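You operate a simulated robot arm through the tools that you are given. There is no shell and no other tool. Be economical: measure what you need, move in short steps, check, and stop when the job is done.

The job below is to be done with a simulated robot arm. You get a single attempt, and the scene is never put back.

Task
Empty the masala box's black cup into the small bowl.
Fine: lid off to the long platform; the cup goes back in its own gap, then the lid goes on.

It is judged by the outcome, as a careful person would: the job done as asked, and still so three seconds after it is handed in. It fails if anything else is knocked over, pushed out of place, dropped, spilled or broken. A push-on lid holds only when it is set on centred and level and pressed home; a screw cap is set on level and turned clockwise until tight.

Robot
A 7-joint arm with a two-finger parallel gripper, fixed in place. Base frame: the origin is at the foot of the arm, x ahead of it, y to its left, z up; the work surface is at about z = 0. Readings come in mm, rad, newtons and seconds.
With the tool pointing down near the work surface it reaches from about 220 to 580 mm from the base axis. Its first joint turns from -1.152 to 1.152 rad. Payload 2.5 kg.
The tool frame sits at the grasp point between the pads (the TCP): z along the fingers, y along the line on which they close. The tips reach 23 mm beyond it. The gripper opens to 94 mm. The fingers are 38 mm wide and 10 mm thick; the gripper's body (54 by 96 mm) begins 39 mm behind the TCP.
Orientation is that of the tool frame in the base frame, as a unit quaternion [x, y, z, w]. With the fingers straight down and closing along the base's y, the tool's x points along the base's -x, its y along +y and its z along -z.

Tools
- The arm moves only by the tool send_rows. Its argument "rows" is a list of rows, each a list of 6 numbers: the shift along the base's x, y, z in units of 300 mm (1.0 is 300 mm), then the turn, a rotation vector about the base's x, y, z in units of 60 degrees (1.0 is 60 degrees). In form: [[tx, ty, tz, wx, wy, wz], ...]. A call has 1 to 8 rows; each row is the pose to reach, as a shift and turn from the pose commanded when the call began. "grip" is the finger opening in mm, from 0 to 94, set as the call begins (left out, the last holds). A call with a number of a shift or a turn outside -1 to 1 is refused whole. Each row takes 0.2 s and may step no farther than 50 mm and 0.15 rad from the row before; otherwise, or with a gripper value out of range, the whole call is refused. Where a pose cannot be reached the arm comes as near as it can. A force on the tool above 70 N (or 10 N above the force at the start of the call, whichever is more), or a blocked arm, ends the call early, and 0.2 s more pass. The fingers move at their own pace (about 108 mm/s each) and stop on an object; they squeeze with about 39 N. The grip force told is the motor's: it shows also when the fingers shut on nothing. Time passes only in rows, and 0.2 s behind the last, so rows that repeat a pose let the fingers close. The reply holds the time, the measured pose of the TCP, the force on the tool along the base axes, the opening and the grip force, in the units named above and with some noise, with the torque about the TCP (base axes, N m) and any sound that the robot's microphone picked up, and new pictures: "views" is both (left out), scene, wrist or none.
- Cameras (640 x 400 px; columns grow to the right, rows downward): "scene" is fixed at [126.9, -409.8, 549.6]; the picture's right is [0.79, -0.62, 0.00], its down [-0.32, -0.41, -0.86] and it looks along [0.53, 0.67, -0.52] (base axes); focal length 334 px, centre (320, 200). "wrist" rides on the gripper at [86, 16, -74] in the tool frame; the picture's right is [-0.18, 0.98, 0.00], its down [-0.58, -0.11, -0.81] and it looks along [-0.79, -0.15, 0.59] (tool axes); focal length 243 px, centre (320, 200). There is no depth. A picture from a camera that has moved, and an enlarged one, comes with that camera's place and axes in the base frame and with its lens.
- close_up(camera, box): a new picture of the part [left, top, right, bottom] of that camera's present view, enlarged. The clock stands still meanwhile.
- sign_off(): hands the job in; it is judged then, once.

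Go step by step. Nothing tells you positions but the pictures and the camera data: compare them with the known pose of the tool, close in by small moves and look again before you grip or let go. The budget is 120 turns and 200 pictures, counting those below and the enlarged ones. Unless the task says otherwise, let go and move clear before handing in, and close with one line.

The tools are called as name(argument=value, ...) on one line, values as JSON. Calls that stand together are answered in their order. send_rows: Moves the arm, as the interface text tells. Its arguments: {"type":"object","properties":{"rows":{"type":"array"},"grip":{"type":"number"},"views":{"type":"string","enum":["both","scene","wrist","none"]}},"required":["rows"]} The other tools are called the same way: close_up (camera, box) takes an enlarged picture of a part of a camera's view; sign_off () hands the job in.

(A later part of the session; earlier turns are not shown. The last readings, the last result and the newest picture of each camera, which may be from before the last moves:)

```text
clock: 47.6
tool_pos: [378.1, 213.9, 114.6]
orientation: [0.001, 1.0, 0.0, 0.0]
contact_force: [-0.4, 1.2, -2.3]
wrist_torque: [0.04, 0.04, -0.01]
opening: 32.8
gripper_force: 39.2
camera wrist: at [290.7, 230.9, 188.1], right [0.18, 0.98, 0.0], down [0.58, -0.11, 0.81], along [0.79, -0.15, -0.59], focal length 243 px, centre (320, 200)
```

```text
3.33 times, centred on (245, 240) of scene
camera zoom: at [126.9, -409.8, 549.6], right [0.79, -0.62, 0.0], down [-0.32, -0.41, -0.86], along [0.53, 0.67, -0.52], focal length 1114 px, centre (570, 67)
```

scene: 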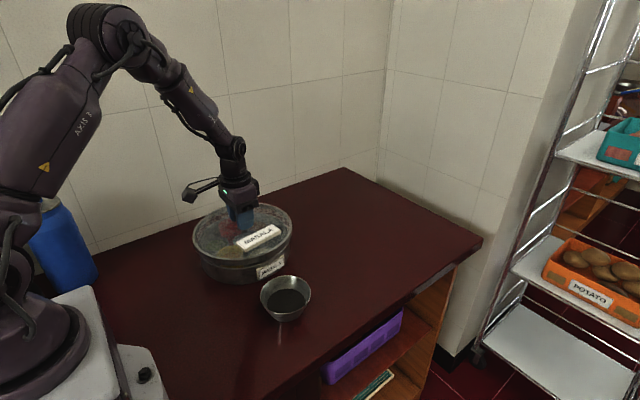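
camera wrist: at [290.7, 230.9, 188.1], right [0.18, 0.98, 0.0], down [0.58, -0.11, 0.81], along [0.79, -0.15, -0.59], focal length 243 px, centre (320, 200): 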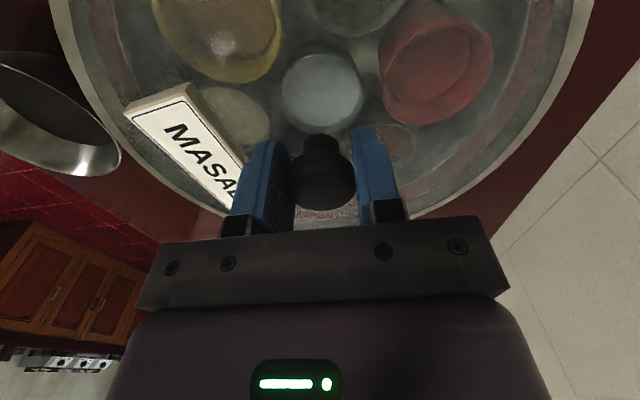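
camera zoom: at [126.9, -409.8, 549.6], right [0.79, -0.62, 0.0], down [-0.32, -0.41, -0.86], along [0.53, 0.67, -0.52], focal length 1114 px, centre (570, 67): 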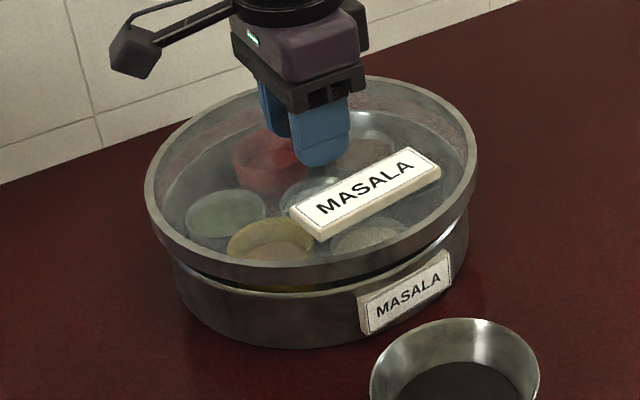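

The lid is concentric with the box. I'm lowering it gently onto the rim.

send_rows(rows=[[0, 0.003, -0.015, 0, 0, 0], [0, 0.003, -0.03, 0, 0, 0], [0, 0.003, -0.037, 0, 0, 0], [0, 0.003, -0.044, 0, 0, 0]], views="none")

close_up(camera="scene", box=[180, 190, 310, 300])

```text
clock: 48.6
tool_pos: [376.6, 212.8, 101.3]
orientation: [0.0, 1.0, 0.0, 0.001]
contact_force: [-1.2, 0.8, -1.2]
wrist_torque: [0.03, -0.01, 0.01]
opening: 32.8
gripper_force: 38.9
```

```text
3.64 times, centred on (245, 245) of scene
camera zoom: at [126.9, -409.8, 549.6], right [0.79, -0.62, 0.0], down [-0.32, -0.41, -0.86], along [0.53, 0.67, -0.52], focal length 1215 px, centre (593, 36)
```

zoom: 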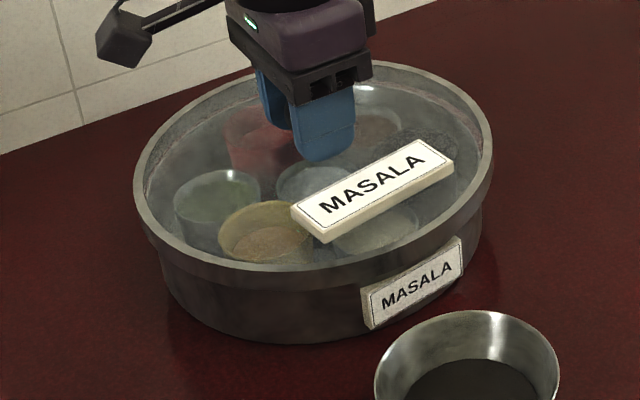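

send_rows(rows=[[0.001, 0.002, -0.007, 0, 0, 0], [0.001, 0.002, -0.014, 0, 0, 0], [0.001, 0.002, -0.02, 0, 0, 0]], views="none")

close_up(camera="scene", box=[180, 190, 310, 300])

```text
clock: 49.4
tool_pos: [377.8, 213.9, 96.0]
orientation: [0.0, 1.0, 0.0, -0.001]
contact_force: [-0.1, 0.5, -2.3]
wrist_torque: [-0.01, 0.01, 0.01]
opening: 32.9
gripper_force: 38.8
```

```text
3.64 times, centred on (245, 245) of scene
camera zoom: at [126.9, -409.8, 549.6], right [0.79, -0.62, 0.0], down [-0.32, -0.41, -0.86], along [0.53, 0.67, -0.52], focal length 1215 px, centre (593, 36)
```

zoom: 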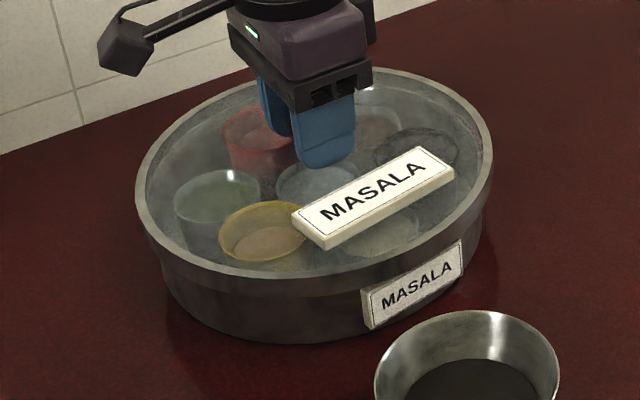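

send_rows(rows=[[0, 0, -0.005, 0, 0, 0], [0, 0, -0.01, 0, 0, 0]], views="none")

send_rows(rows=[[0, 0, -0.005, 0, 0, 0], [0, 0, -0.01, 0, 0, 0]], views="none")

```text
clock: 50.0
tool_pos: [379.0, 214.6, 93.1]
orientation: [0.0, 1.0, 0.0, 0.0]
contact_force: [-0.8, -1.8, 3.1]
wrist_torque: [0.16, 0.04, -0.02]
opening: 33.1
gripper_force: 39.0
```

```text
clock: 50.6
tool_pos: [380.1, 216.0, 91.9]
orientation: [0.0, 1.0, 0.0, 0.002]
contact_force: [-6.5, -4.1, 33.5]
wrist_torque: [-0.19, -0.01, -0.15]
opening: 32.9
gripper_force: 39.1
```

Contact is made and the lid is seating at about z = 92. I'll press a little more to push it home.

send_rows(rows=[[0, 0, -0.005, 0, 0, 0], [0, 0, -0.008, 0, 0, 0], [0, 0, -0.008, 0, 0, 0]], views="none")

close_up(camera="scene", box=[180, 190, 310, 300])

```text
clock: 51.4
tool_pos: [379.7, 215.8, 90.2]
orientation: [-0.001, 1.0, 0.001, 0.003]
contact_force: [-7.0, 0.0, 42.0]
wrist_torque: [-0.34, 0.41, -0.1]
opening: 32.6
gripper_force: 39.1
```

```text
3.64 times, centred on (245, 245) of scene
camera zoom: at [126.7, -409.9, 549.5], right [0.79, -0.62, 0.0], down [-0.32, -0.41, -0.86], along [0.53, 0.67, -0.52], focal length 1215 px, centre (593, 36)
```

zoom: 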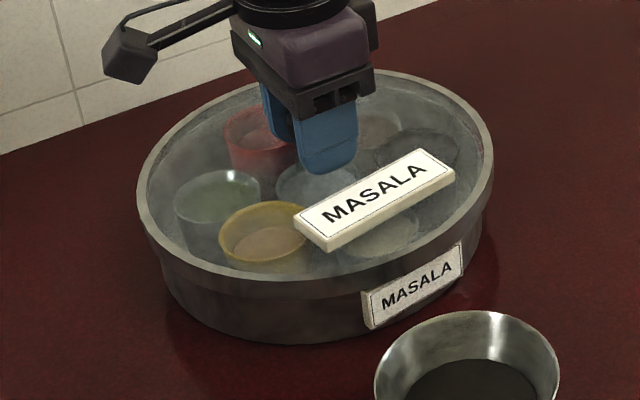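

send_rows(rows=[[0, 0, -0.004, 0, 0, 0], [0, 0, -0.008, 0, 0, 0], [0, 0, -0.008, 0, 0, 0]], views="none")

```text
clock: 52.2
tool_pos: [379.4, 215.2, 89.5]
orientation: [-0.001, 1.0, 0.002, 0.004]
contact_force: [-12.1, -1.3, 61.5]
wrist_torque: [-0.34, 1.03, -0.07]
opening: 32.6
gripper_force: 38.9
```

The lid took 61 N and is home. I'll relax, release and rise.

send_rows(rows=[[0, 0, 0.007, 0, 0, 0], [0, 0, 0.013, 0, 0, 0]], views="none")

send_rows(rows=[[0, 0, 0, 0, 0, 0], [0, 0, 0, 0, 0, 0], [0, 0, 0.02, 0, 0, 0], [0, 0, 0.1, 0, 0, 0], [0, 0, 0.25, 0, 0, 0], [0, 0, 0.4, 0, 0, 0]], grip=60)

close_up(camera="scene", box=[180, 190, 340, 330])

```text
clock: 52.8
tool_pos: [379.3, 214.8, 89.7]
orientation: [0.0, 1.0, 0.001, 0.004]
contact_force: [4.7, 3.9, 17.2]
wrist_torque: [0.23, -1.05, 0.14]
opening: 32.7
gripper_force: 39.2
```

```text
clock: 54.2
tool_pos: [377.2, 213.7, 208.8]
orientation: [0.0, 1.0, 0.0, 0.0]
contact_force: [-0.5, -1.2, 0.2]
wrist_torque: [-0.01, 0.04, -0.02]
opening: 60.0
gripper_force: 0.1
camera wrist: at [290.3, 231.5, 282.0], right [0.18, 0.98, 0.0], down [0.58, -0.11, 0.81], along [0.79, -0.15, -0.59], focal length 243 px, centre (320, 200)
```

scene: 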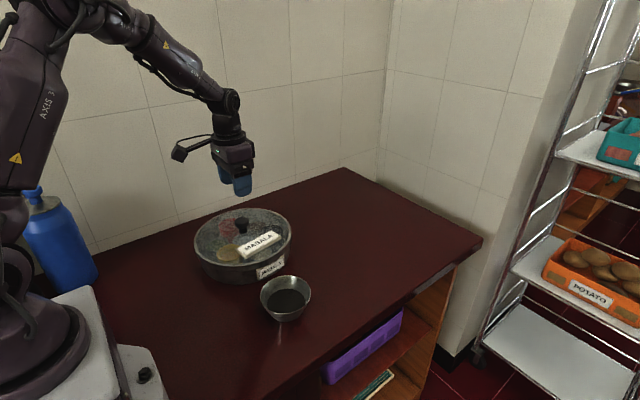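
wrist: 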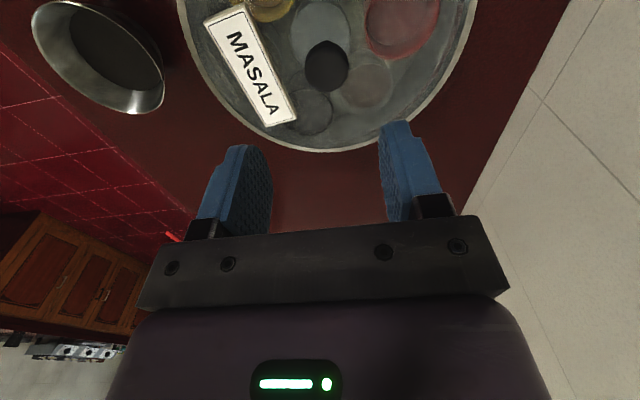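

```text
2.86 times, centred on (260, 260) of scene
camera zoom: at [126.9, -409.8, 549.6], right [0.79, -0.62, 0.0], down [-0.32, -0.41, -0.86], along [0.53, 0.67, -0.52], focal length 954 px, centre (491, 29)
```

zoom: 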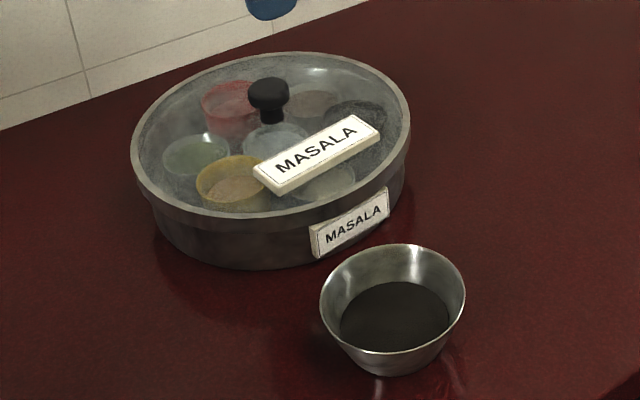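

The lid looks nearly as it was at the start, perhaps a touch high. I'll compare it with the same zoom as before.

close_up(camera="scene", box=[190, 200, 300, 290])

```text
4.44 times, centred on (245, 245) of scene
camera zoom: at [126.9, -409.8, 549.6], right [0.79, -0.62, 0.0], down [-0.32, -0.41, -0.86], along [0.53, 0.67, -0.52], focal length 1485 px, centre (653, 0)
```

zoom: 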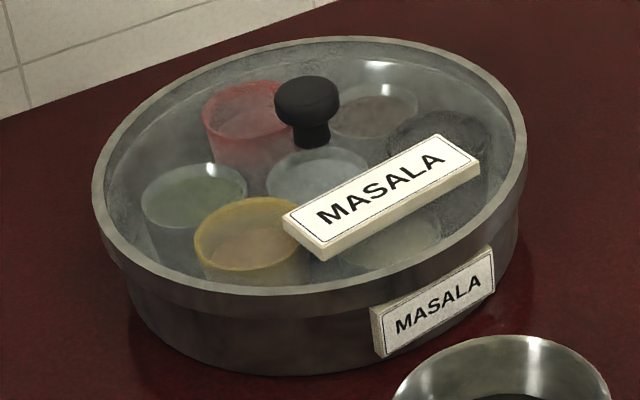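

The lid sits about 4 mm higher than at the start, so the fingers slipped on the knob and it isn't home. I'll press straight down on the knob top with the closed fingertips.

send_rows(rows=[[0.001, 0.002, 0, 0, 0, 0], [0.001, 0.002, 0, 0, 0, 0], [0.001, 0.002, -0.1, 0, 0, 0], [0.001, 0.002, -0.2, 0, 0, 0], [0.001, 0.002, -0.25, 0, 0, 0]], grip=0)

close_up(camera="wrist", box=[240, 80, 400, 220])

close_up(camera="scene", box=[190, 190, 300, 290])

```text
clock: 55.4
tool_pos: [378.6, 216.2, 133.3]
orientation: [0.0, 1.0, 0.0, 0.0]
contact_force: [-0.2, 0.4, -0.3]
wrist_torque: [0.0, 0.0, 0.04]
opening: 0.2
gripper_force: 39.2
camera wrist: at [292.0, 232.6, 206.2], right [0.18, 0.98, 0.0], down [0.58, -0.11, 0.81], along [0.79, -0.15, -0.59], focal length 243 px, centre (320, 200)
```

scene: 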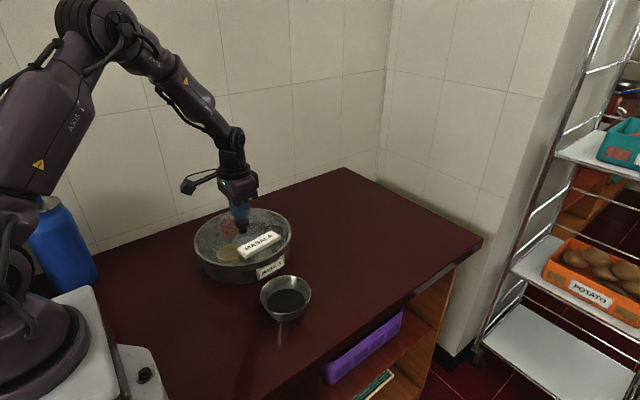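
wrist: 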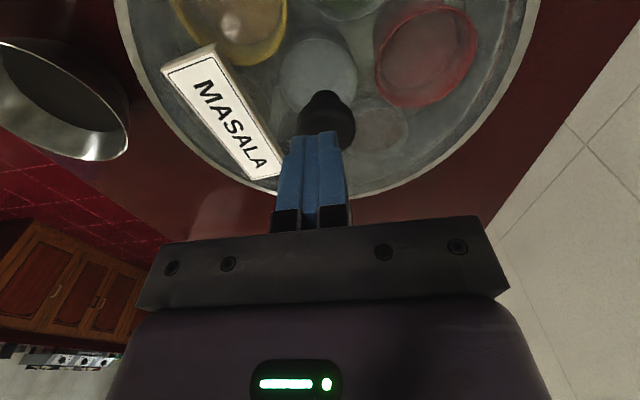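

```text
2.86 times, centred on (320, 150) of wrist
camera zoom: at [292.0, 232.6, 206.2], right [0.18, 0.98, 0.0], down [0.58, -0.11, 0.81], along [0.79, -0.15, -0.59], focal length 693 px, centre (320, 343)
```

zoom: 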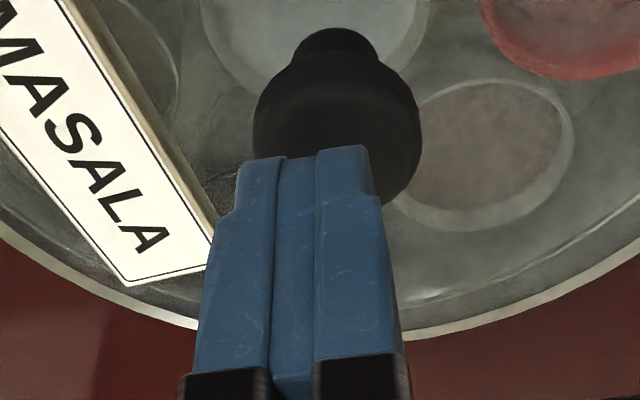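

```text
4.00 times, centred on (245, 240) of scene
camera zoom: at [126.9, -409.8, 549.6], right [0.79, -0.62, 0.0], down [-0.32, -0.41, -0.86], along [0.53, 0.67, -0.52], focal length 1336 px, centre (620, 40)
```

zoom: 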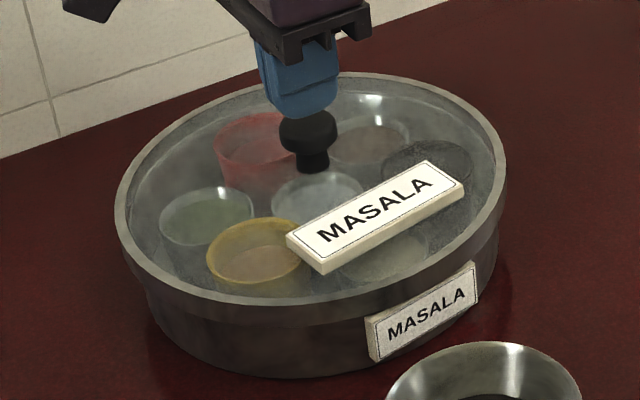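

The knob looks a few mm to +y of my axis, so the lid may be off centre rather than high. I'll go back to the first overview pose and compare exactly.

send_rows(rows=[[0, 0, 0.15, 0, 0, 0], [-0.03, -0.03, 0.3, 0, 0.1, 0], [-0.08, -0.06, 0.45, 0, 0.2, 0], [-0.14, -0.1, 0.6, 0, 0.3, 0], [-0.2, -0.14, 0.75, 0, 0.4, 0], [-0.262, -0.172, 0.88, 0, 0.5, 0], [-0.262, -0.172, 0.905, 0, 0.5, 0], [-0.262, -0.172, 0.905, 0, 0.5, 0]], grip=94)

close_up(camera="wrist", box=[230, 75, 430, 215])

close_up(camera="scene", box=[190, 200, 300, 290])

```text
clock: 57.2
tool_pos: [299.7, 162.7, 406.1]
orientation: [0.0, 0.966, 0.0, -0.258]
contact_force: [-0.2, 0.4, 0.0]
wrist_torque: [-0.02, 0.03, 0.06]
opening: 94.1
gripper_force: 0.1
camera wrist: at [261.9, 180.1, 512.5], right [0.16, 0.98, -0.09], down [0.91, -0.11, 0.41], along [0.39, -0.15, -0.91], focal length 243 px, centre (320, 200)
```

scene: 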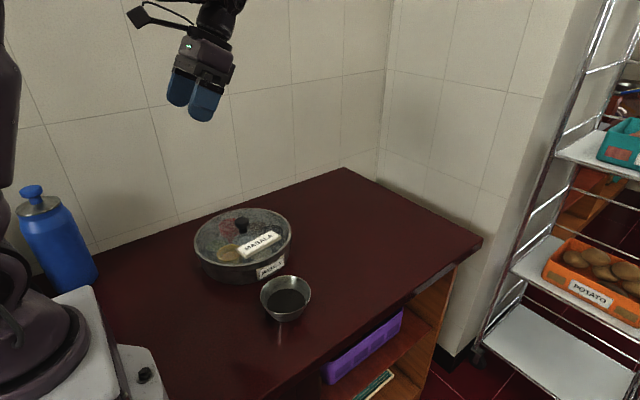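
wrist: 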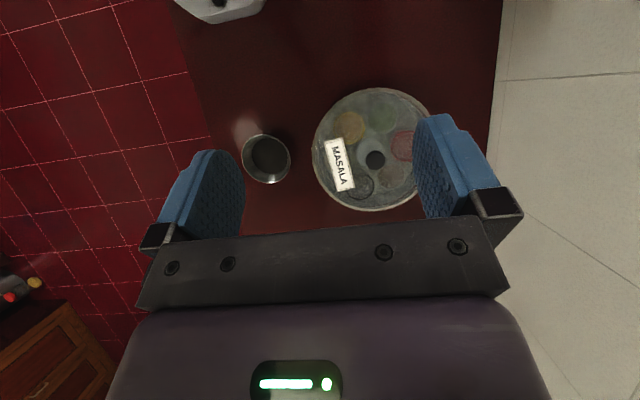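

```text
2.86 times, centred on (330, 145) of wrist
camera zoom: at [261.9, 180.1, 512.5], right [0.16, 0.98, -0.09], down [0.91, -0.11, 0.41], along [0.39, -0.15, -0.91], focal length 693 px, centre (291, 357)
```

zoom: 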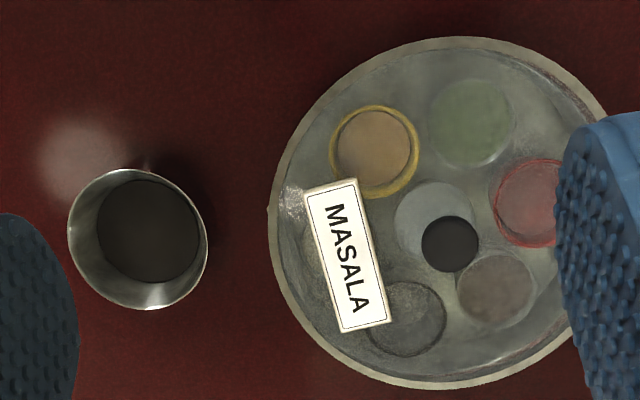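

```text
4.44 times, centred on (245, 245) of scene
camera zoom: at [126.9, -409.8, 549.6], right [0.79, -0.62, 0.0], down [-0.32, -0.41, -0.86], along [0.53, 0.67, -0.52], focal length 1485 px, centre (653, 0)
```

zoom: 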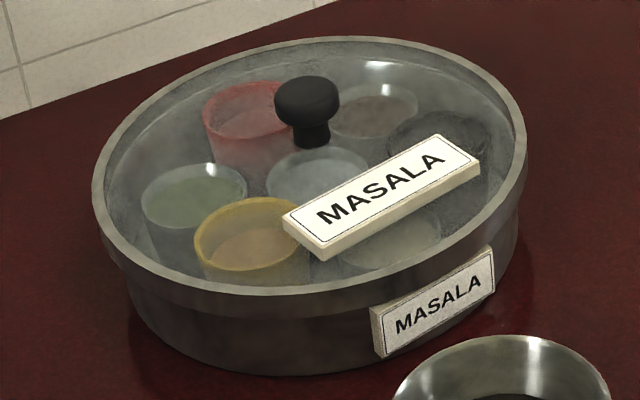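

Compared with the start, the lid sits about 4–5 mm towards +y at roughly the same height. I'll look closely at the seam.

close_up(camera="scene", box=[192, 235, 247, 285])

close_up(camera="scene", box=[245, 225, 300, 285])

```text
8.00 times, centred on (220, 260) of scene
camera zoom: at [126.9, -409.8, 549.6], right [0.79, -0.62, 0.0], down [-0.32, -0.41, -0.86], along [0.53, 0.67, -0.52], focal length 2673 px, centre (1124, -280)
```

zoom: 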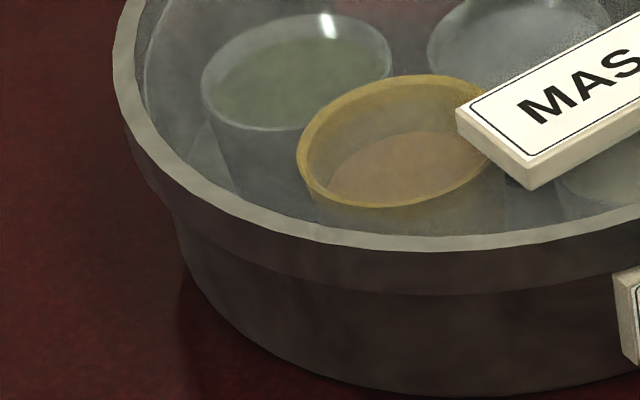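

```text
6.67 times, centred on (272, 255) of scene
camera zoom: at [126.9, -409.8, 549.6], right [0.79, -0.62, 0.0], down [-0.32, -0.41, -0.86], along [0.53, 0.67, -0.52], focal length 2227 px, centre (637, -167)
```

zoom: 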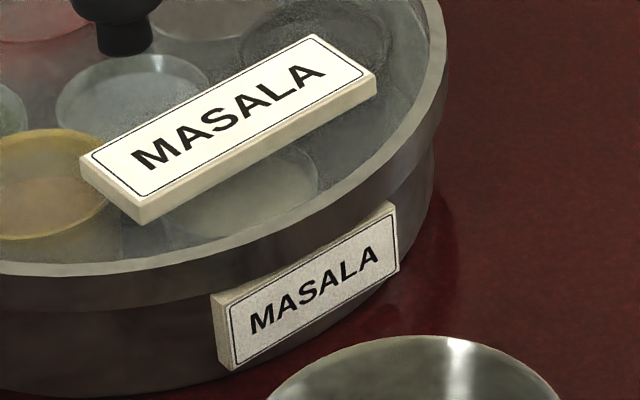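

The lid needs recentring. I'll go back above the knob and measure exactly where it is.

send_rows(rows=[[0.04, 0.03, -0.13, 0, -0.1, 0], [0.09, 0.07, -0.27, 0, -0.2, 0], [0.14, 0.1, -0.41, 0, -0.3, 0], [0.19, 0.13, -0.55, 0, -0.4, 0], [0.23, 0.16, -0.69, 0, -0.5, 0], [0.262, 0.172, -0.8, 0, -0.5, 0], [0.262, 0.172, -0.8, 0, -0.5, 0]], grip=60, views="wrist")

close_up(camera="wrist", box=[160, 0, 480, 200])

```text
clock: 58.8
tool_pos: [381.4, 214.4, 165.1]
orientation: [0.0, 1.0, 0.0, 0.001]
contact_force: [-0.3, 0.1, 0.7]
wrist_torque: [0.0, 0.0, -0.01]
opening: 60.2
gripper_force: 0.1
camera wrist: at [294.7, 232.0, 238.8], right [0.18, 0.98, 0.0], down [0.58, -0.11, 0.81], along [0.79, -0.15, -0.59], focal length 243 px, centre (320, 200)
```

wrist: 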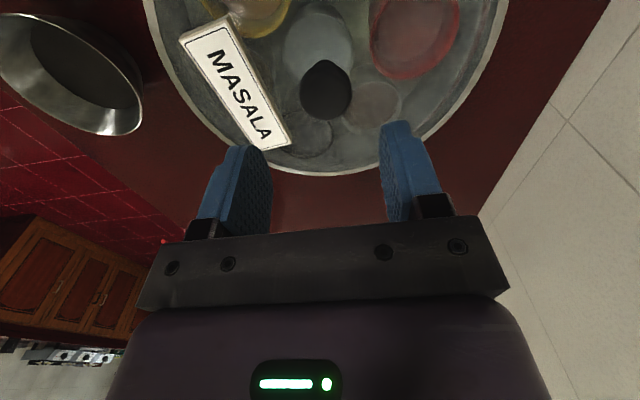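

```text
2.00 times, centred on (320, 100) of wrist
camera zoom: at [294.7, 232.0, 238.8], right [0.18, 0.98, 0.0], down [0.58, -0.11, 0.81], along [0.79, -0.15, -0.59], focal length 485 px, centre (320, 400)
```

zoom: 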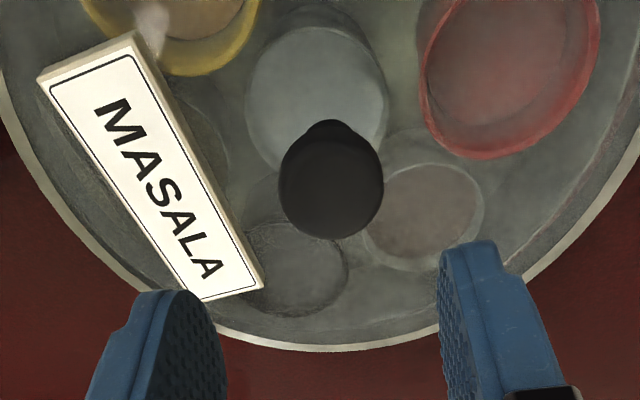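

The knob is at y ≈ 218.6, about 4 mm off. I'll regrip it centred there, keeping the tips well above the glass.

send_rows(rows=[[-0.004, 0.014, -0.1, 0, 0, 0], [-0.005, 0.014, -0.18, 0, 0, 0], [-0.005, 0.014, -0.225, 0, 0, 0]], views="wrist")

close_up(camera="scene", box=[200, 180, 300, 280])

```text
clock: 59.6
tool_pos: [378.7, 219.5, 98.7]
orientation: [-0.001, 1.0, 0.0, -0.001]
contact_force: [-0.6, -0.6, 0.4]
wrist_torque: [0.01, -0.02, -0.01]
opening: 59.9
gripper_force: 0.0
camera wrist: at [291.3, 236.0, 171.6], right [0.18, 0.98, 0.0], down [0.58, -0.11, 0.81], along [0.79, -0.15, -0.59], focal length 243 px, centre (320, 200)
```

wrist: 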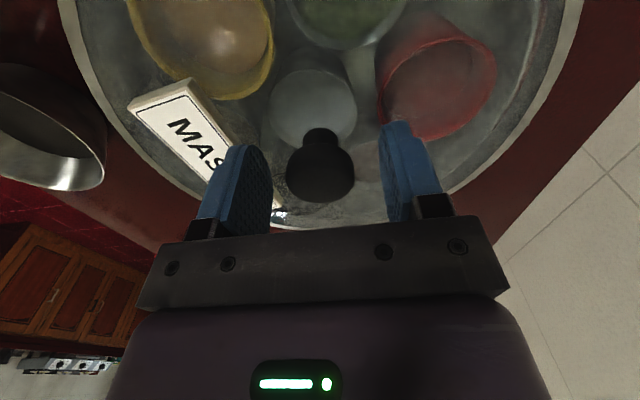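

```text
4.00 times, centred on (250, 230) of scene
camera zoom: at [126.9, -409.8, 549.6], right [0.79, -0.62, 0.0], down [-0.32, -0.41, -0.86], along [0.53, 0.67, -0.52], focal length 1336 px, centre (600, 80)
```

zoom: 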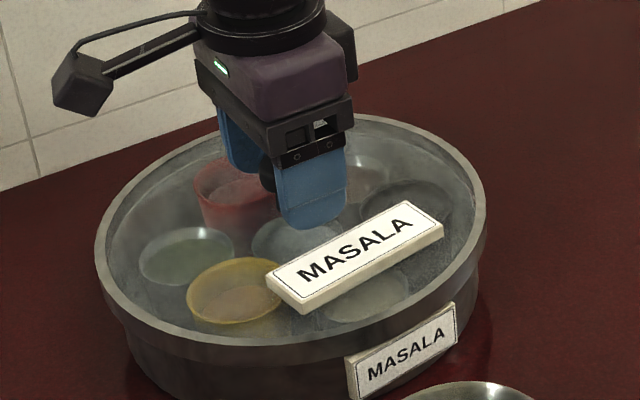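

Knob centred. I'll lower a few mm, close, and lift the lid slightly.

send_rows(rows=[[0, 0, -0.013, 0, 0, 0], [0, 0, -0.013, 0, 0, 0]], views="none")

send_rows(rows=[[0, 0, 0, 0, 0, 0], [0, 0, 0, 0, 0, 0], [0, 0, 0, 0, 0, 0]], grip=10, views="none")

send_rows(rows=[[0, 0, 0.01, 0, 0, 0], [0, 0, 0.02, 0, 0, 0], [0, 0, 0.04, 0, 0, 0], [0, 0, 0.08, 0, 0, 0], [0, 0, 0.16, 0, 0, 0], [0, 0, 0.26, 0, 0, 0]])

close_up(camera="scene", box=[180, 180, 310, 300])

```text
clock: 60.2
tool_pos: [378.3, 219.7, 93.6]
orientation: [0.0, 1.0, -0.001, 0.0]
contact_force: [0.4, 0.0, 0.3]
wrist_torque: [0.0, -0.03, -0.01]
opening: 60.0
gripper_force: 0.0
```

```text
clock: 61.0
tool_pos: [379.1, 219.3, 94.7]
orientation: [0.0, 1.0, 0.001, 0.0]
contact_force: [-0.8, -1.0, -0.4]
wrist_torque: [0.12, 0.02, -0.11]
opening: 33.0
gripper_force: 38.8
```

```text
clock: 62.4
tool_pos: [378.6, 219.7, 172.0]
orientation: [0.0, 1.0, -0.001, 0.0]
contact_force: [-0.1, 0.7, -1.8]
wrist_torque: [0.04, 0.02, 0.0]
opening: 33.1
gripper_force: 39.0
camera wrist: at [291.3, 236.3, 245.1], right [0.18, 0.98, 0.0], down [0.58, -0.11, 0.81], along [0.79, -0.15, -0.59], focal length 243 px, centre (320, 200)
```

scene: 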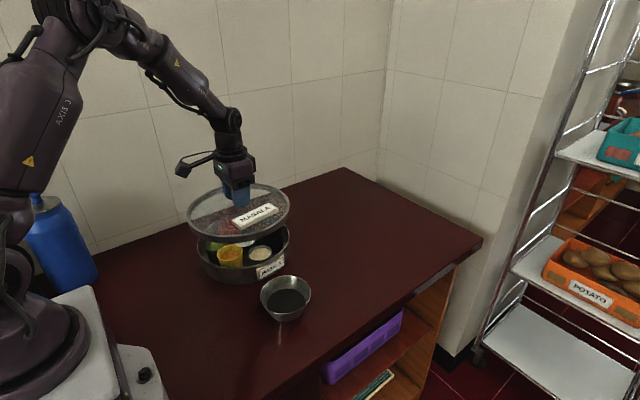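
wrist: 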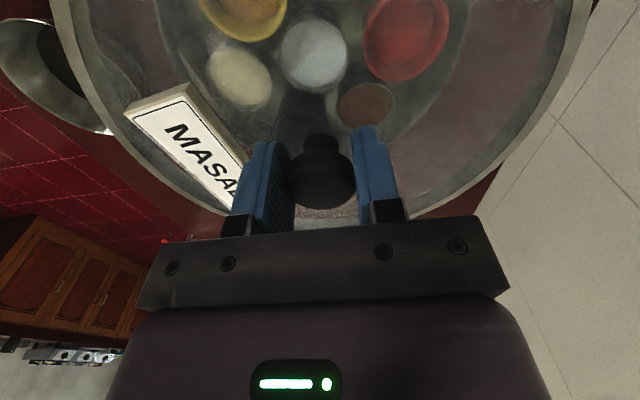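

```text
3.33 times, centred on (245, 240) of scene
camera zoom: at [126.9, -409.8, 549.6], right [0.79, -0.62, 0.0], down [-0.32, -0.41, -0.86], along [0.53, 0.67, -0.52], focal length 1114 px, centre (570, 67)
```

zoom: 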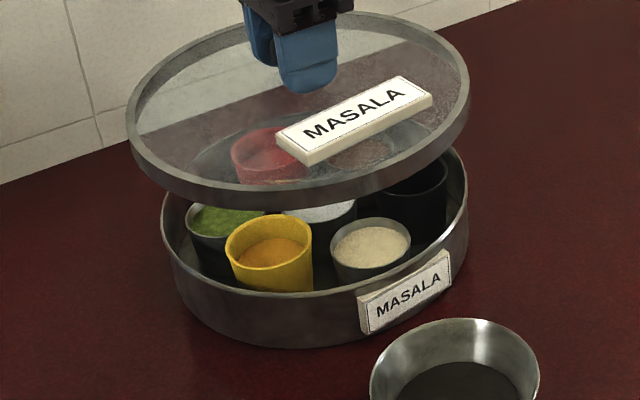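

The lid wasn't engaged and the cups are all upright. I'll recentre it to the original grip position (378, 214.9) and lower again.

send_rows(rows=[[0.003, -0.0147, -0.06, 0, 0, 0], [0.003, -0.0147, -0.14, 0, 0, 0], [0.003, -0.0147, -0.2, 0, 0, 0], [0.003, -0.0147, -0.23, 0, 0, 0], [0.003, -0.0147, -0.245, 0, 0, 0]], views="wrist")

close_up(camera="scene", box=[200, 180, 300, 280])

```text
clock: 63.6
tool_pos: [379.8, 215.3, 98.9]
orientation: [0.0, 1.0, -0.001, 0.001]
contact_force: [0.5, 0.0, -1.3]
wrist_torque: [0.0, 0.0, -0.01]
opening: 33.1
gripper_force: 39.2
camera wrist: at [292.0, 232.0, 172.4], right [0.18, 0.98, 0.0], down [0.58, -0.11, 0.81], along [0.79, -0.15, -0.59], focal length 243 px, centre (320, 200)
```

wrist: 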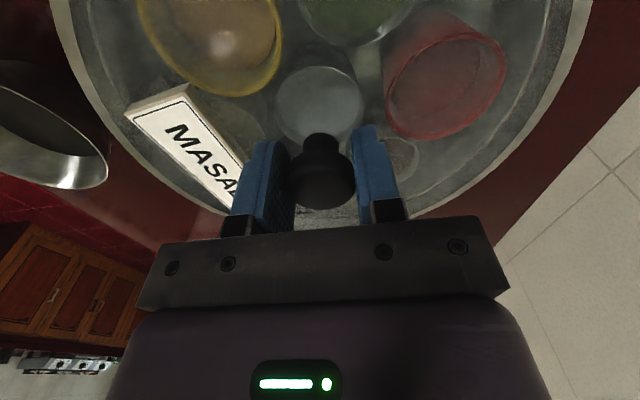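

```text
4.00 times, centred on (250, 230) of scene
camera zoom: at [126.9, -409.8, 549.6], right [0.79, -0.62, 0.0], down [-0.32, -0.41, -0.86], along [0.53, 0.67, -0.52], focal length 1336 px, centre (600, 80)
```

zoom: 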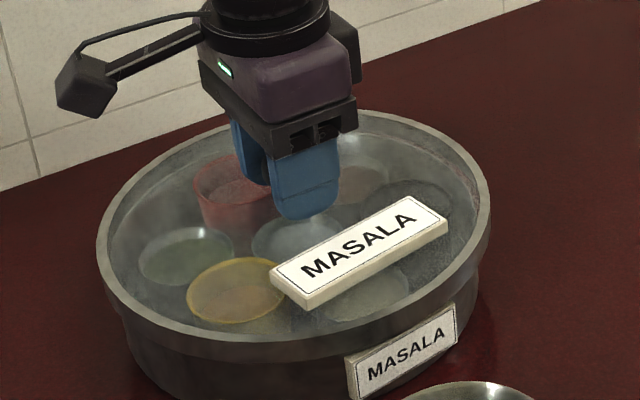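

send_rows(rows=[[0, 0, -0.007, 0, 0, 0], [0, 0, -0.014, 0, 0, 0]], views="none")

send_rows(rows=[[0, 0, -0.003, 0, 0, 0], [0, 0, -0.006, 0, 0, 0]], views="none")

```text
clock: 64.2
tool_pos: [378.1, 215.5, 94.2]
orientation: [0.0, 1.0, -0.001, 0.0]
contact_force: [-1.1, -0.4, -1.3]
wrist_torque: [-0.02, 0.02, -0.02]
opening: 32.9
gripper_force: 38.8
```

```text
clock: 64.8
tool_pos: [378.9, 215.3, 94.6]
orientation: [-0.001, 1.0, 0.0, 0.0]
contact_force: [-4.2, -2.5, 17.6]
wrist_torque: [-0.07, 0.54, -0.05]
opening: 33.0
gripper_force: 38.8
```

send_rows(rows=[[-0.004, -0.002, -0.004, 0, 0, 0], [-0.006, -0.003, -0.008, 0, 0, 0], [-0.006, -0.003, -0.008, 0, 0, 0]], views="none")

close_up(camera="scene", box=[190, 200, 300, 290])

```text
clock: 65.6
tool_pos: [379.0, 214.0, 92.5]
orientation: [0.0, 1.0, 0.002, 0.004]
contact_force: [4.7, 1.9, 31.1]
wrist_torque: [-0.17, -0.34, -0.13]
opening: 32.9
gripper_force: 39.1
```

```text
4.44 times, centred on (245, 245) of scene
camera zoom: at [126.7, -409.9, 549.5], right [0.79, -0.62, 0.0], down [-0.32, -0.41, -0.86], along [0.53, 0.67, -0.52], focal length 1485 px, centre (653, 0)
```

zoom: 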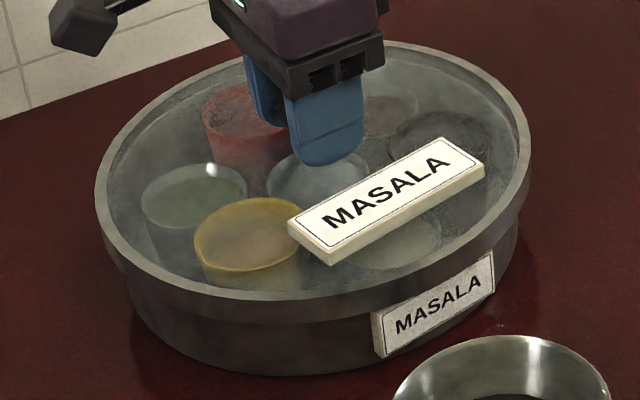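

The lid is now within about 1.5 mm of its original place. I'll unload, trim the position and press again with compensation.

send_rows(rows=[[0.003, 0.003, 0.01, 0, 0, 0], [0.003, 0.003, 0.017, 0, 0, 0]], views="none")

send_rows(rows=[[-0.001, 0, -0.006, 0, 0, 0], [-0.004, 0, -0.012, 0, 0, 0], [-0.007, 0, -0.017, 0, 0, 0], [-0.007, 0, -0.017, 0, 0, 0]], views="none")

close_up(camera="scene", box=[190, 200, 300, 290])

```text
clock: 66.2
tool_pos: [375.0, 213.2, 94.5]
orientation: [0.0, 1.0, -0.003, -0.004]
contact_force: [-0.3, 0.2, -1.6]
wrist_torque: [0.01, 0.0, 0.02]
opening: 32.7
gripper_force: 38.9
```

```text
clock: 67.2
tool_pos: [377.1, 214.4, 92.5]
orientation: [0.0, 1.0, 0.001, 0.002]
contact_force: [-2.7, -5.5, 33.7]
wrist_torque: [-0.25, -0.07, -0.21]
opening: 32.9
gripper_force: 39.3
```

```text
4.44 times, centred on (245, 245) of scene
camera zoom: at [126.7, -409.9, 549.5], right [0.79, -0.62, 0.0], down [-0.32, -0.41, -0.86], along [0.53, 0.67, -0.52], focal length 1485 px, centre (653, 0)
```

zoom: 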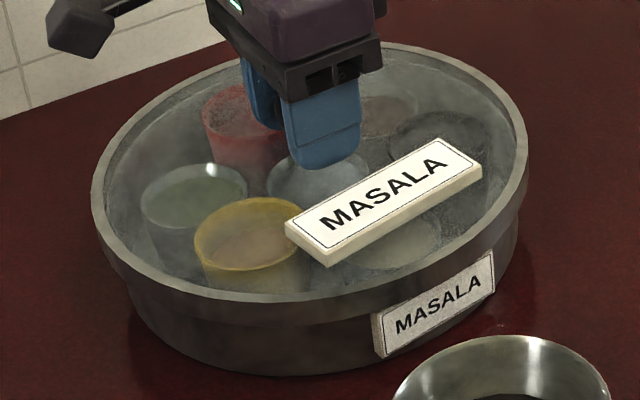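

The lid now matches its original outline. I'll unload without dragging it sideways, let go, and rise.

send_rows(rows=[[0.004, 0, 0.006, 0, 0, 0], [0.008, 0, 0.013, 0, 0, 0]], views="none")

send_rows(rows=[[0, 0, 0, 0, 0, 0], [0, 0, 0, 0, 0, 0], [0, 0, 0.02, 0, 0, 0], [0, 0, 0.1, 0, 0, 0], [0, 0, 0.17, 0, 0, 0]], grip=54, views="wrist")

close_up(camera="scene", box=[190, 200, 300, 290])

```text
clock: 67.8
tool_pos: [376.4, 215.4, 92.5]
orientation: [-0.001, 1.0, -0.001, -0.002]
contact_force: [-0.2, 0.2, 0.0]
wrist_torque: [-0.05, -0.15, -0.01]
opening: 32.7
gripper_force: 38.5
```

```text
clock: 69.0
tool_pos: [378.5, 213.7, 146.1]
orientation: [0.0, 1.0, 0.0, 0.0]
contact_force: [-0.3, 0.5, 1.0]
wrist_torque: [0.0, 0.0, 0.02]
opening: 54.1
gripper_force: 0.0
camera wrist: at [291.2, 231.9, 219.5], right [0.18, 0.98, 0.0], down [0.58, -0.11, 0.81], along [0.79, -0.15, -0.59], focal length 243 px, centre (320, 200)
```

wrist: 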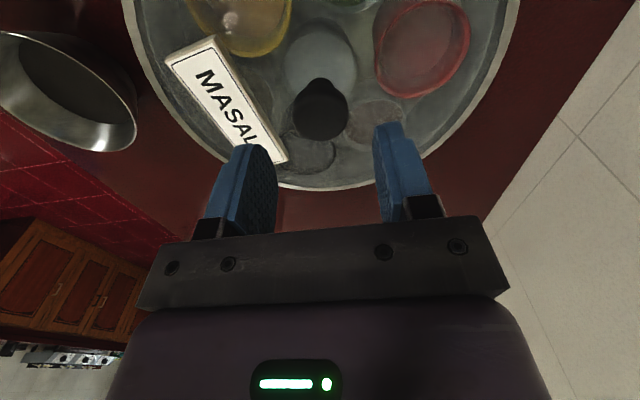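

```text
4.44 times, centred on (245, 245) of scene
camera zoom: at [126.9, -409.8, 549.6], right [0.79, -0.62, 0.0], down [-0.32, -0.41, -0.86], along [0.53, 0.67, -0.52], focal length 1485 px, centre (653, 0)
```

zoom: 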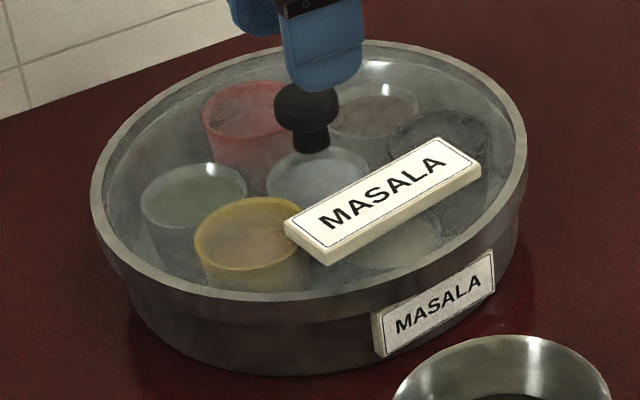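

The lid is centred and resting in its original place. Now I'll close the fingers and press on the knob top.

send_rows(rows=[[0, 0, 0, 0, 0, 0], [0, 0, 0, 0, 0, 0], [0, 0.001, -0.04, 0, 0, 0], [0, 0.001, -0.065, 0, 0, 0]], grip=0, views="wrist")

send_rows(rows=[[0, 0, -0.006, 0, 0, 0], [0, 0, -0.012, 0, 0, 0]], views="none")

```text
clock: 70.0
tool_pos: [377.4, 214.6, 126.3]
orientation: [0.0, 1.0, -0.001, 0.0]
contact_force: [0.7, 0.1, 0.6]
wrist_torque: [-0.05, 0.01, -0.02]
opening: 0.0
gripper_force: 38.5
camera wrist: at [290.7, 231.2, 199.0], right [0.18, 0.98, 0.0], down [0.58, -0.11, 0.81], along [0.79, -0.15, -0.59], focal length 243 px, centre (320, 200)
```

wrist: 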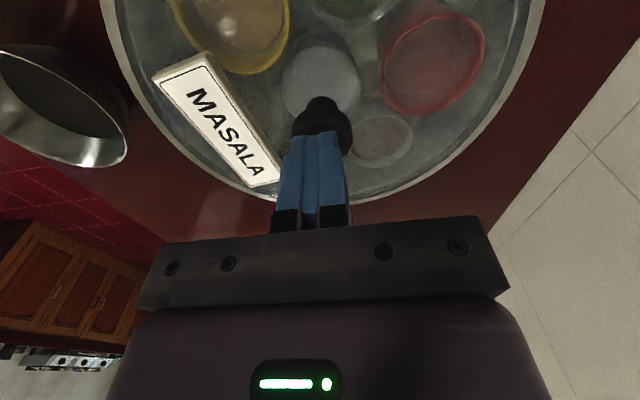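

```text
clock: 70.6
tool_pos: [377.3, 215.1, 123.4]
orientation: [0.0, 1.0, -0.001, 0.001]
contact_force: [0.2, -0.3, 0.1]
wrist_torque: [0.03, -0.01, 0.01]
opening: 0.0
gripper_force: 38.9
```

send_rows(rows=[[0, 0, -0.006, 0, 0, 0], [0, 0, -0.012, 0, 0, 0]], views="none")

send_rows(rows=[[-0.001, 0, -0.005, 0, 0, 0], [-0.003, 0, -0.01, 0, 0, 0]], views="none")

```text
clock: 71.2
tool_pos: [378.7, 215.8, 121.5]
orientation: [0.0, 1.0, 0.0, 0.002]
contact_force: [-10.1, -8.5, 41.9]
wrist_torque: [-0.18, 0.58, 0.05]
opening: 0.0
gripper_force: 39.0
```

```text
clock: 71.8
tool_pos: [379.5, 217.5, 122.0]
orientation: [0.0, 1.0, 0.003, 0.003]
contact_force: [-2.2, -2.4, 9.8]
wrist_torque: [-0.03, 0.21, 0.0]
opening: 0.0
gripper_force: 38.8
stopped in row 2: the force on the tool passed its limit at 72 N (the readings are from after the stop); the commanded pose is now the measured one
```

The press reached 72 N on the knob. I'll lift off and look.

send_rows(rows=[[0, 0, 0.03, 0, 0, 0], [0, 0, 0.15, 0, 0, 0], [0, 0, 0.28, 0, 0, 0]], views="wrist")

close_up(camera="scene", box=[190, 200, 300, 290])

```text
clock: 72.6
tool_pos: [379.3, 215.7, 205.6]
orientation: [0.0, 1.0, 0.001, 0.003]
contact_force: [-0.4, 0.6, 0.7]
wrist_torque: [0.02, -0.03, 0.0]
opening: 0.0
gripper_force: 38.9
camera wrist: at [291.8, 232.1, 277.6], right [0.18, 0.98, 0.0], down [0.58, -0.11, 0.81], along [0.8, -0.15, -0.59], focal length 243 px, centre (320, 200)
```

wrist: 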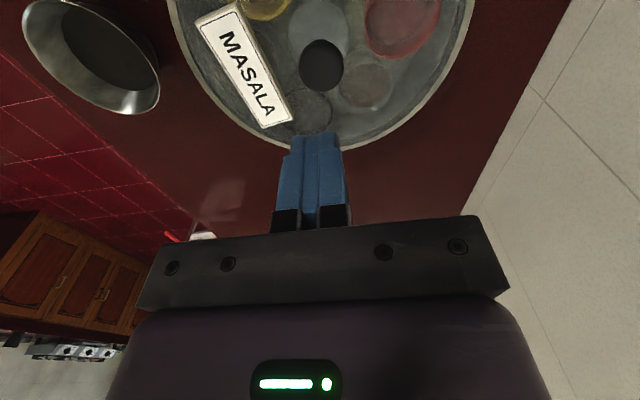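

```text
4.44 times, centred on (245, 245) of scene
camera zoom: at [126.9, -409.8, 549.6], right [0.79, -0.62, 0.0], down [-0.32, -0.41, -0.86], along [0.53, 0.67, -0.52], focal length 1485 px, centre (653, 0)
```

zoom: 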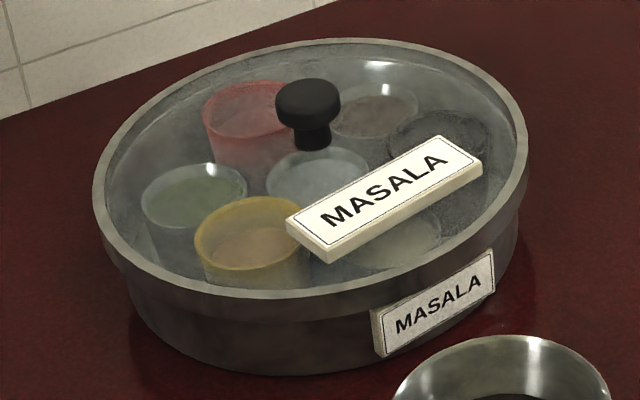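

The lid is within about 1.5 mm of its original spot after a 72 N press. I'll grip the knob lightly and try a very small upward pull to see whether it holds.

send_rows(rows=[[-0.005, 0.002, 0, 0, 0, 0], [-0.005, 0.002, -0.1, 0, 0, 0], [-0.005, 0.002, -0.25, 0, 0, 0], [-0.005, 0.002, -0.355, 0, 0, 0], [-0.005, 0.002, -0.365, 0, 0, 0]], grip=54, views="wrist")

```text
clock: 73.8
tool_pos: [378.6, 216.6, 96.0]
orientation: [0.0, 1.0, 0.002, 0.004]
contact_force: [-0.3, 0.1, 0.3]
wrist_torque: [-0.01, -0.01, -0.01]
opening: 54.1
gripper_force: 0.0
camera wrist: at [290.4, 233.4, 168.6], right [0.18, 0.98, 0.0], down [0.58, -0.11, 0.81], along [0.8, -0.15, -0.59], focal length 243 px, centre (320, 200)
```

wrist: 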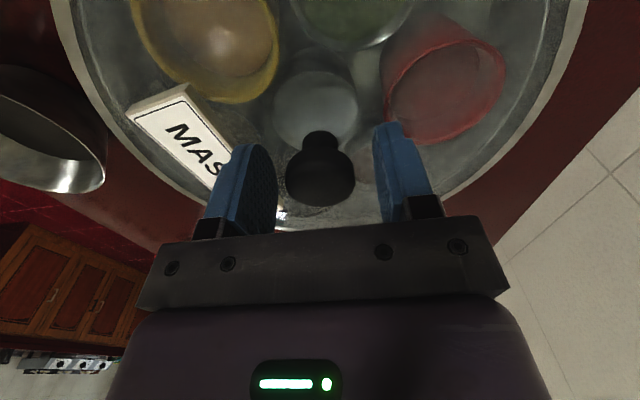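

send_rows(rows=[[0, 0, -0.003, -0.004, 0.008, 0], [0, 0, -0.003, -0.004, 0.008, 0], [0, 0, -0.003, -0.004, 0.008, 0]], grip=10, views="none")

send_rows(rows=[[0, 0, 0.003, 0, 0, 0], [0, 0, 0.006, 0, 0, 0]], views="none")

```text
clock: 74.6
tool_pos: [377.1, 217.1, 94.8]
orientation: [0.001, 1.0, -0.001, 0.0]
contact_force: [0.0, -1.1, 10.6]
wrist_torque: [-0.11, -0.68, -0.07]
opening: 32.8
gripper_force: 38.4
```

```text
clock: 75.2
tool_pos: [375.9, 216.5, 95.9]
orientation: [0.0, 1.0, -0.001, -0.002]
contact_force: [0.6, 0.5, 1.2]
wrist_torque: [0.01, -0.21, 0.08]
opening: 32.9
gripper_force: 38.8
```

send_rows(rows=[[0, 0, 0.003, 0, 0, 0], [0, 0, 0.006, 0, 0, 0]], views="none")

```text
clock: 75.8
tool_pos: [376.8, 215.3, 97.4]
orientation: [0.0, 1.0, -0.001, -0.002]
contact_force: [-0.8, 0.0, -1.4]
wrist_torque: [0.01, 0.02, 0.0]
opening: 32.8
gripper_force: 38.9
```

The lid lifts freely, so it rests by fit rather than clicking. I'll set it down once more, accurately centred, with a moderate press.

send_rows(rows=[[0.004, -0.004, 0, 0, 0, 0], [0.004, -0.004, -0.006, 0, 0, 0], [0.004, -0.004, -0.01, 0, 0, 0]], views="none")

send_rows(rows=[[-0.001, 0, -0.004, 0, 0, 0], [-0.003, 0, -0.008, 0, 0, 0], [-0.005, 0, -0.013, 0, 0, 0], [-0.005, 0, -0.013, 0, 0, 0]], views="none")

close_up(camera="scene", box=[190, 200, 300, 290])

```text
clock: 76.6
tool_pos: [378.2, 215.9, 95.0]
orientation: [0.001, 1.0, -0.001, -0.001]
contact_force: [-2.2, -0.8, 6.5]
wrist_torque: [-0.13, -0.33, -0.11]
opening: 32.9
gripper_force: 39.4
```

```text
clock: 77.6
tool_pos: [378.7, 216.0, 92.7]
orientation: [0.0, 1.0, 0.0, 0.002]
contact_force: [5.8, -1.8, 32.2]
wrist_torque: [-0.19, -0.27, -0.21]
opening: 33.0
gripper_force: 39.0
```

```text
4.44 times, centred on (245, 245) of scene
camera zoom: at [126.7, -409.9, 549.5], right [0.79, -0.62, 0.0], down [-0.32, -0.41, -0.86], along [0.53, 0.67, -0.52], focal length 1485 px, centre (653, 0)
```

zoom: 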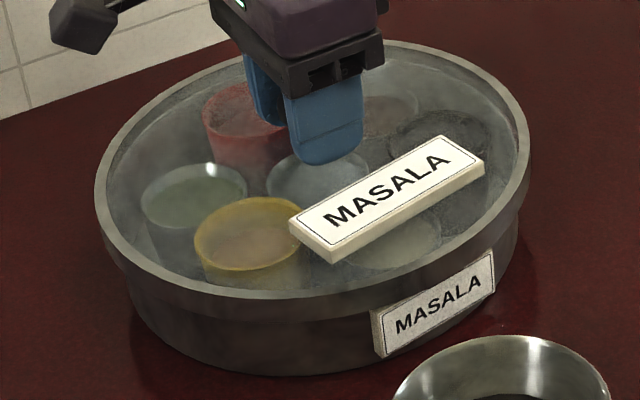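

send_rows(rows=[[0.003, 0, 0.008, 0, 0, 0], [0.0, -0.001, 0.014, 0, 0, 0], [-0.001, -0.001, 0.014, 0, 0, 0]], views="none")

send_rows(rows=[[-0.001, 0, -0.005, 0, 0, 0], [-0.004, 0, -0.01, 0, 0, 0], [-0.006, 0, -0.015, 0, 0, 0], [-0.006, 0, -0.015, 0, 0, 0]], views="none")

close_up(camera="scene", box=[190, 200, 300, 290])

```text
clock: 78.4
tool_pos: [374.8, 214.5, 93.1]
orientation: [0.0, 1.0, -0.002, -0.003]
contact_force: [-0.2, -0.3, -2.2]
wrist_torque: [0.05, -0.01, -0.05]
opening: 32.9
gripper_force: 39.2
```

```text
clock: 79.4
tool_pos: [376.7, 215.8, 92.5]
orientation: [0.0, 1.0, 0.0, 0.001]
contact_force: [-6.4, -0.8, 32.3]
wrist_torque: [-0.19, 0.02, -0.24]
opening: 33.1
gripper_force: 38.6
```

```text
4.44 times, centred on (245, 245) of scene
camera zoom: at [126.7, -409.9, 549.5], right [0.79, -0.62, 0.0], down [-0.32, -0.41, -0.86], along [0.53, 0.67, -0.52], focal length 1485 px, centre (653, 0)
```

zoom: 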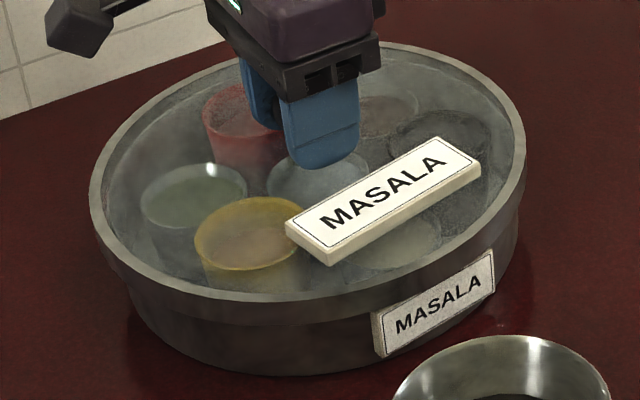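

send_rows(rows=[[0.004, 0, 0.006, 0, 0, 0], [0.008, 0, 0.012, 0, 0, 0]], views="none")

send_rows(rows=[[0, 0, 0, 0, 0, 0], [0, 0, 0, 0, 0, 0], [0, 0, 0.02, 0, 0, 0], [0, 0, 0.1, 0, 0, 0], [0, 0, 0.17, 0, 0, 0]], grip=54, views="wrist")

close_up(camera="scene", box=[190, 200, 300, 290])

```text
clock: 80.0
tool_pos: [376.3, 214.3, 92.9]
orientation: [0.0, 1.0, -0.003, -0.004]
contact_force: [-0.4, 0.0, -1.3]
wrist_torque: [-0.01, -0.01, 0.01]
opening: 32.8
gripper_force: 38.9
```

```text
clock: 81.2
tool_pos: [375.7, 216.8, 145.1]
orientation: [0.0, 1.0, -0.001, 0.0]
contact_force: [0.9, 0.2, -0.6]
wrist_torque: [-0.02, 0.0, 0.01]
opening: 54.1
gripper_force: 0.0
camera wrist: at [289.6, 233.8, 218.7], right [0.18, 0.98, 0.0], down [0.58, -0.11, 0.81], along [0.79, -0.15, -0.59], focal length 243 px, centre (320, 200)
```

wrist: 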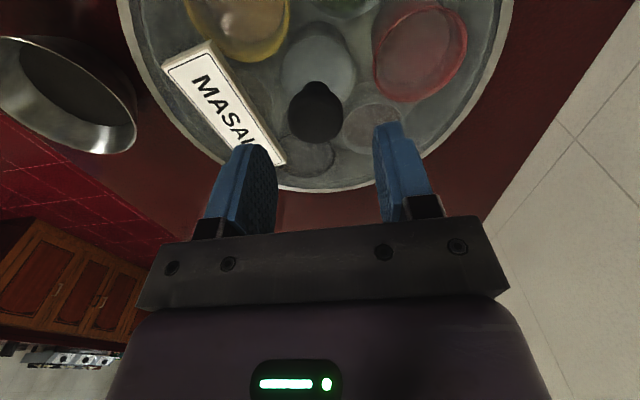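

```text
4.44 times, centred on (245, 245) of scene
camera zoom: at [126.9, -409.8, 549.6], right [0.79, -0.62, 0.0], down [-0.32, -0.41, -0.86], along [0.53, 0.67, -0.52], focal length 1485 px, centre (653, 0)
```

zoom: 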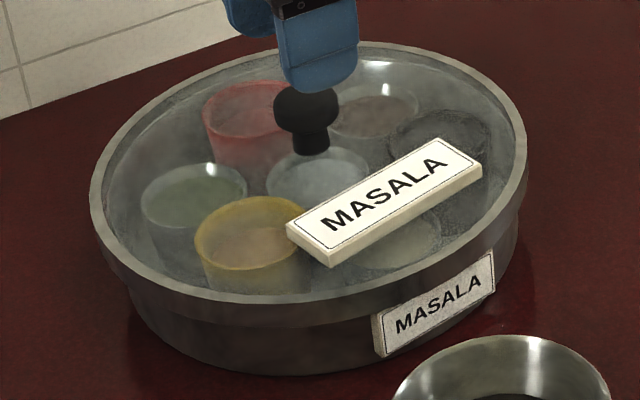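

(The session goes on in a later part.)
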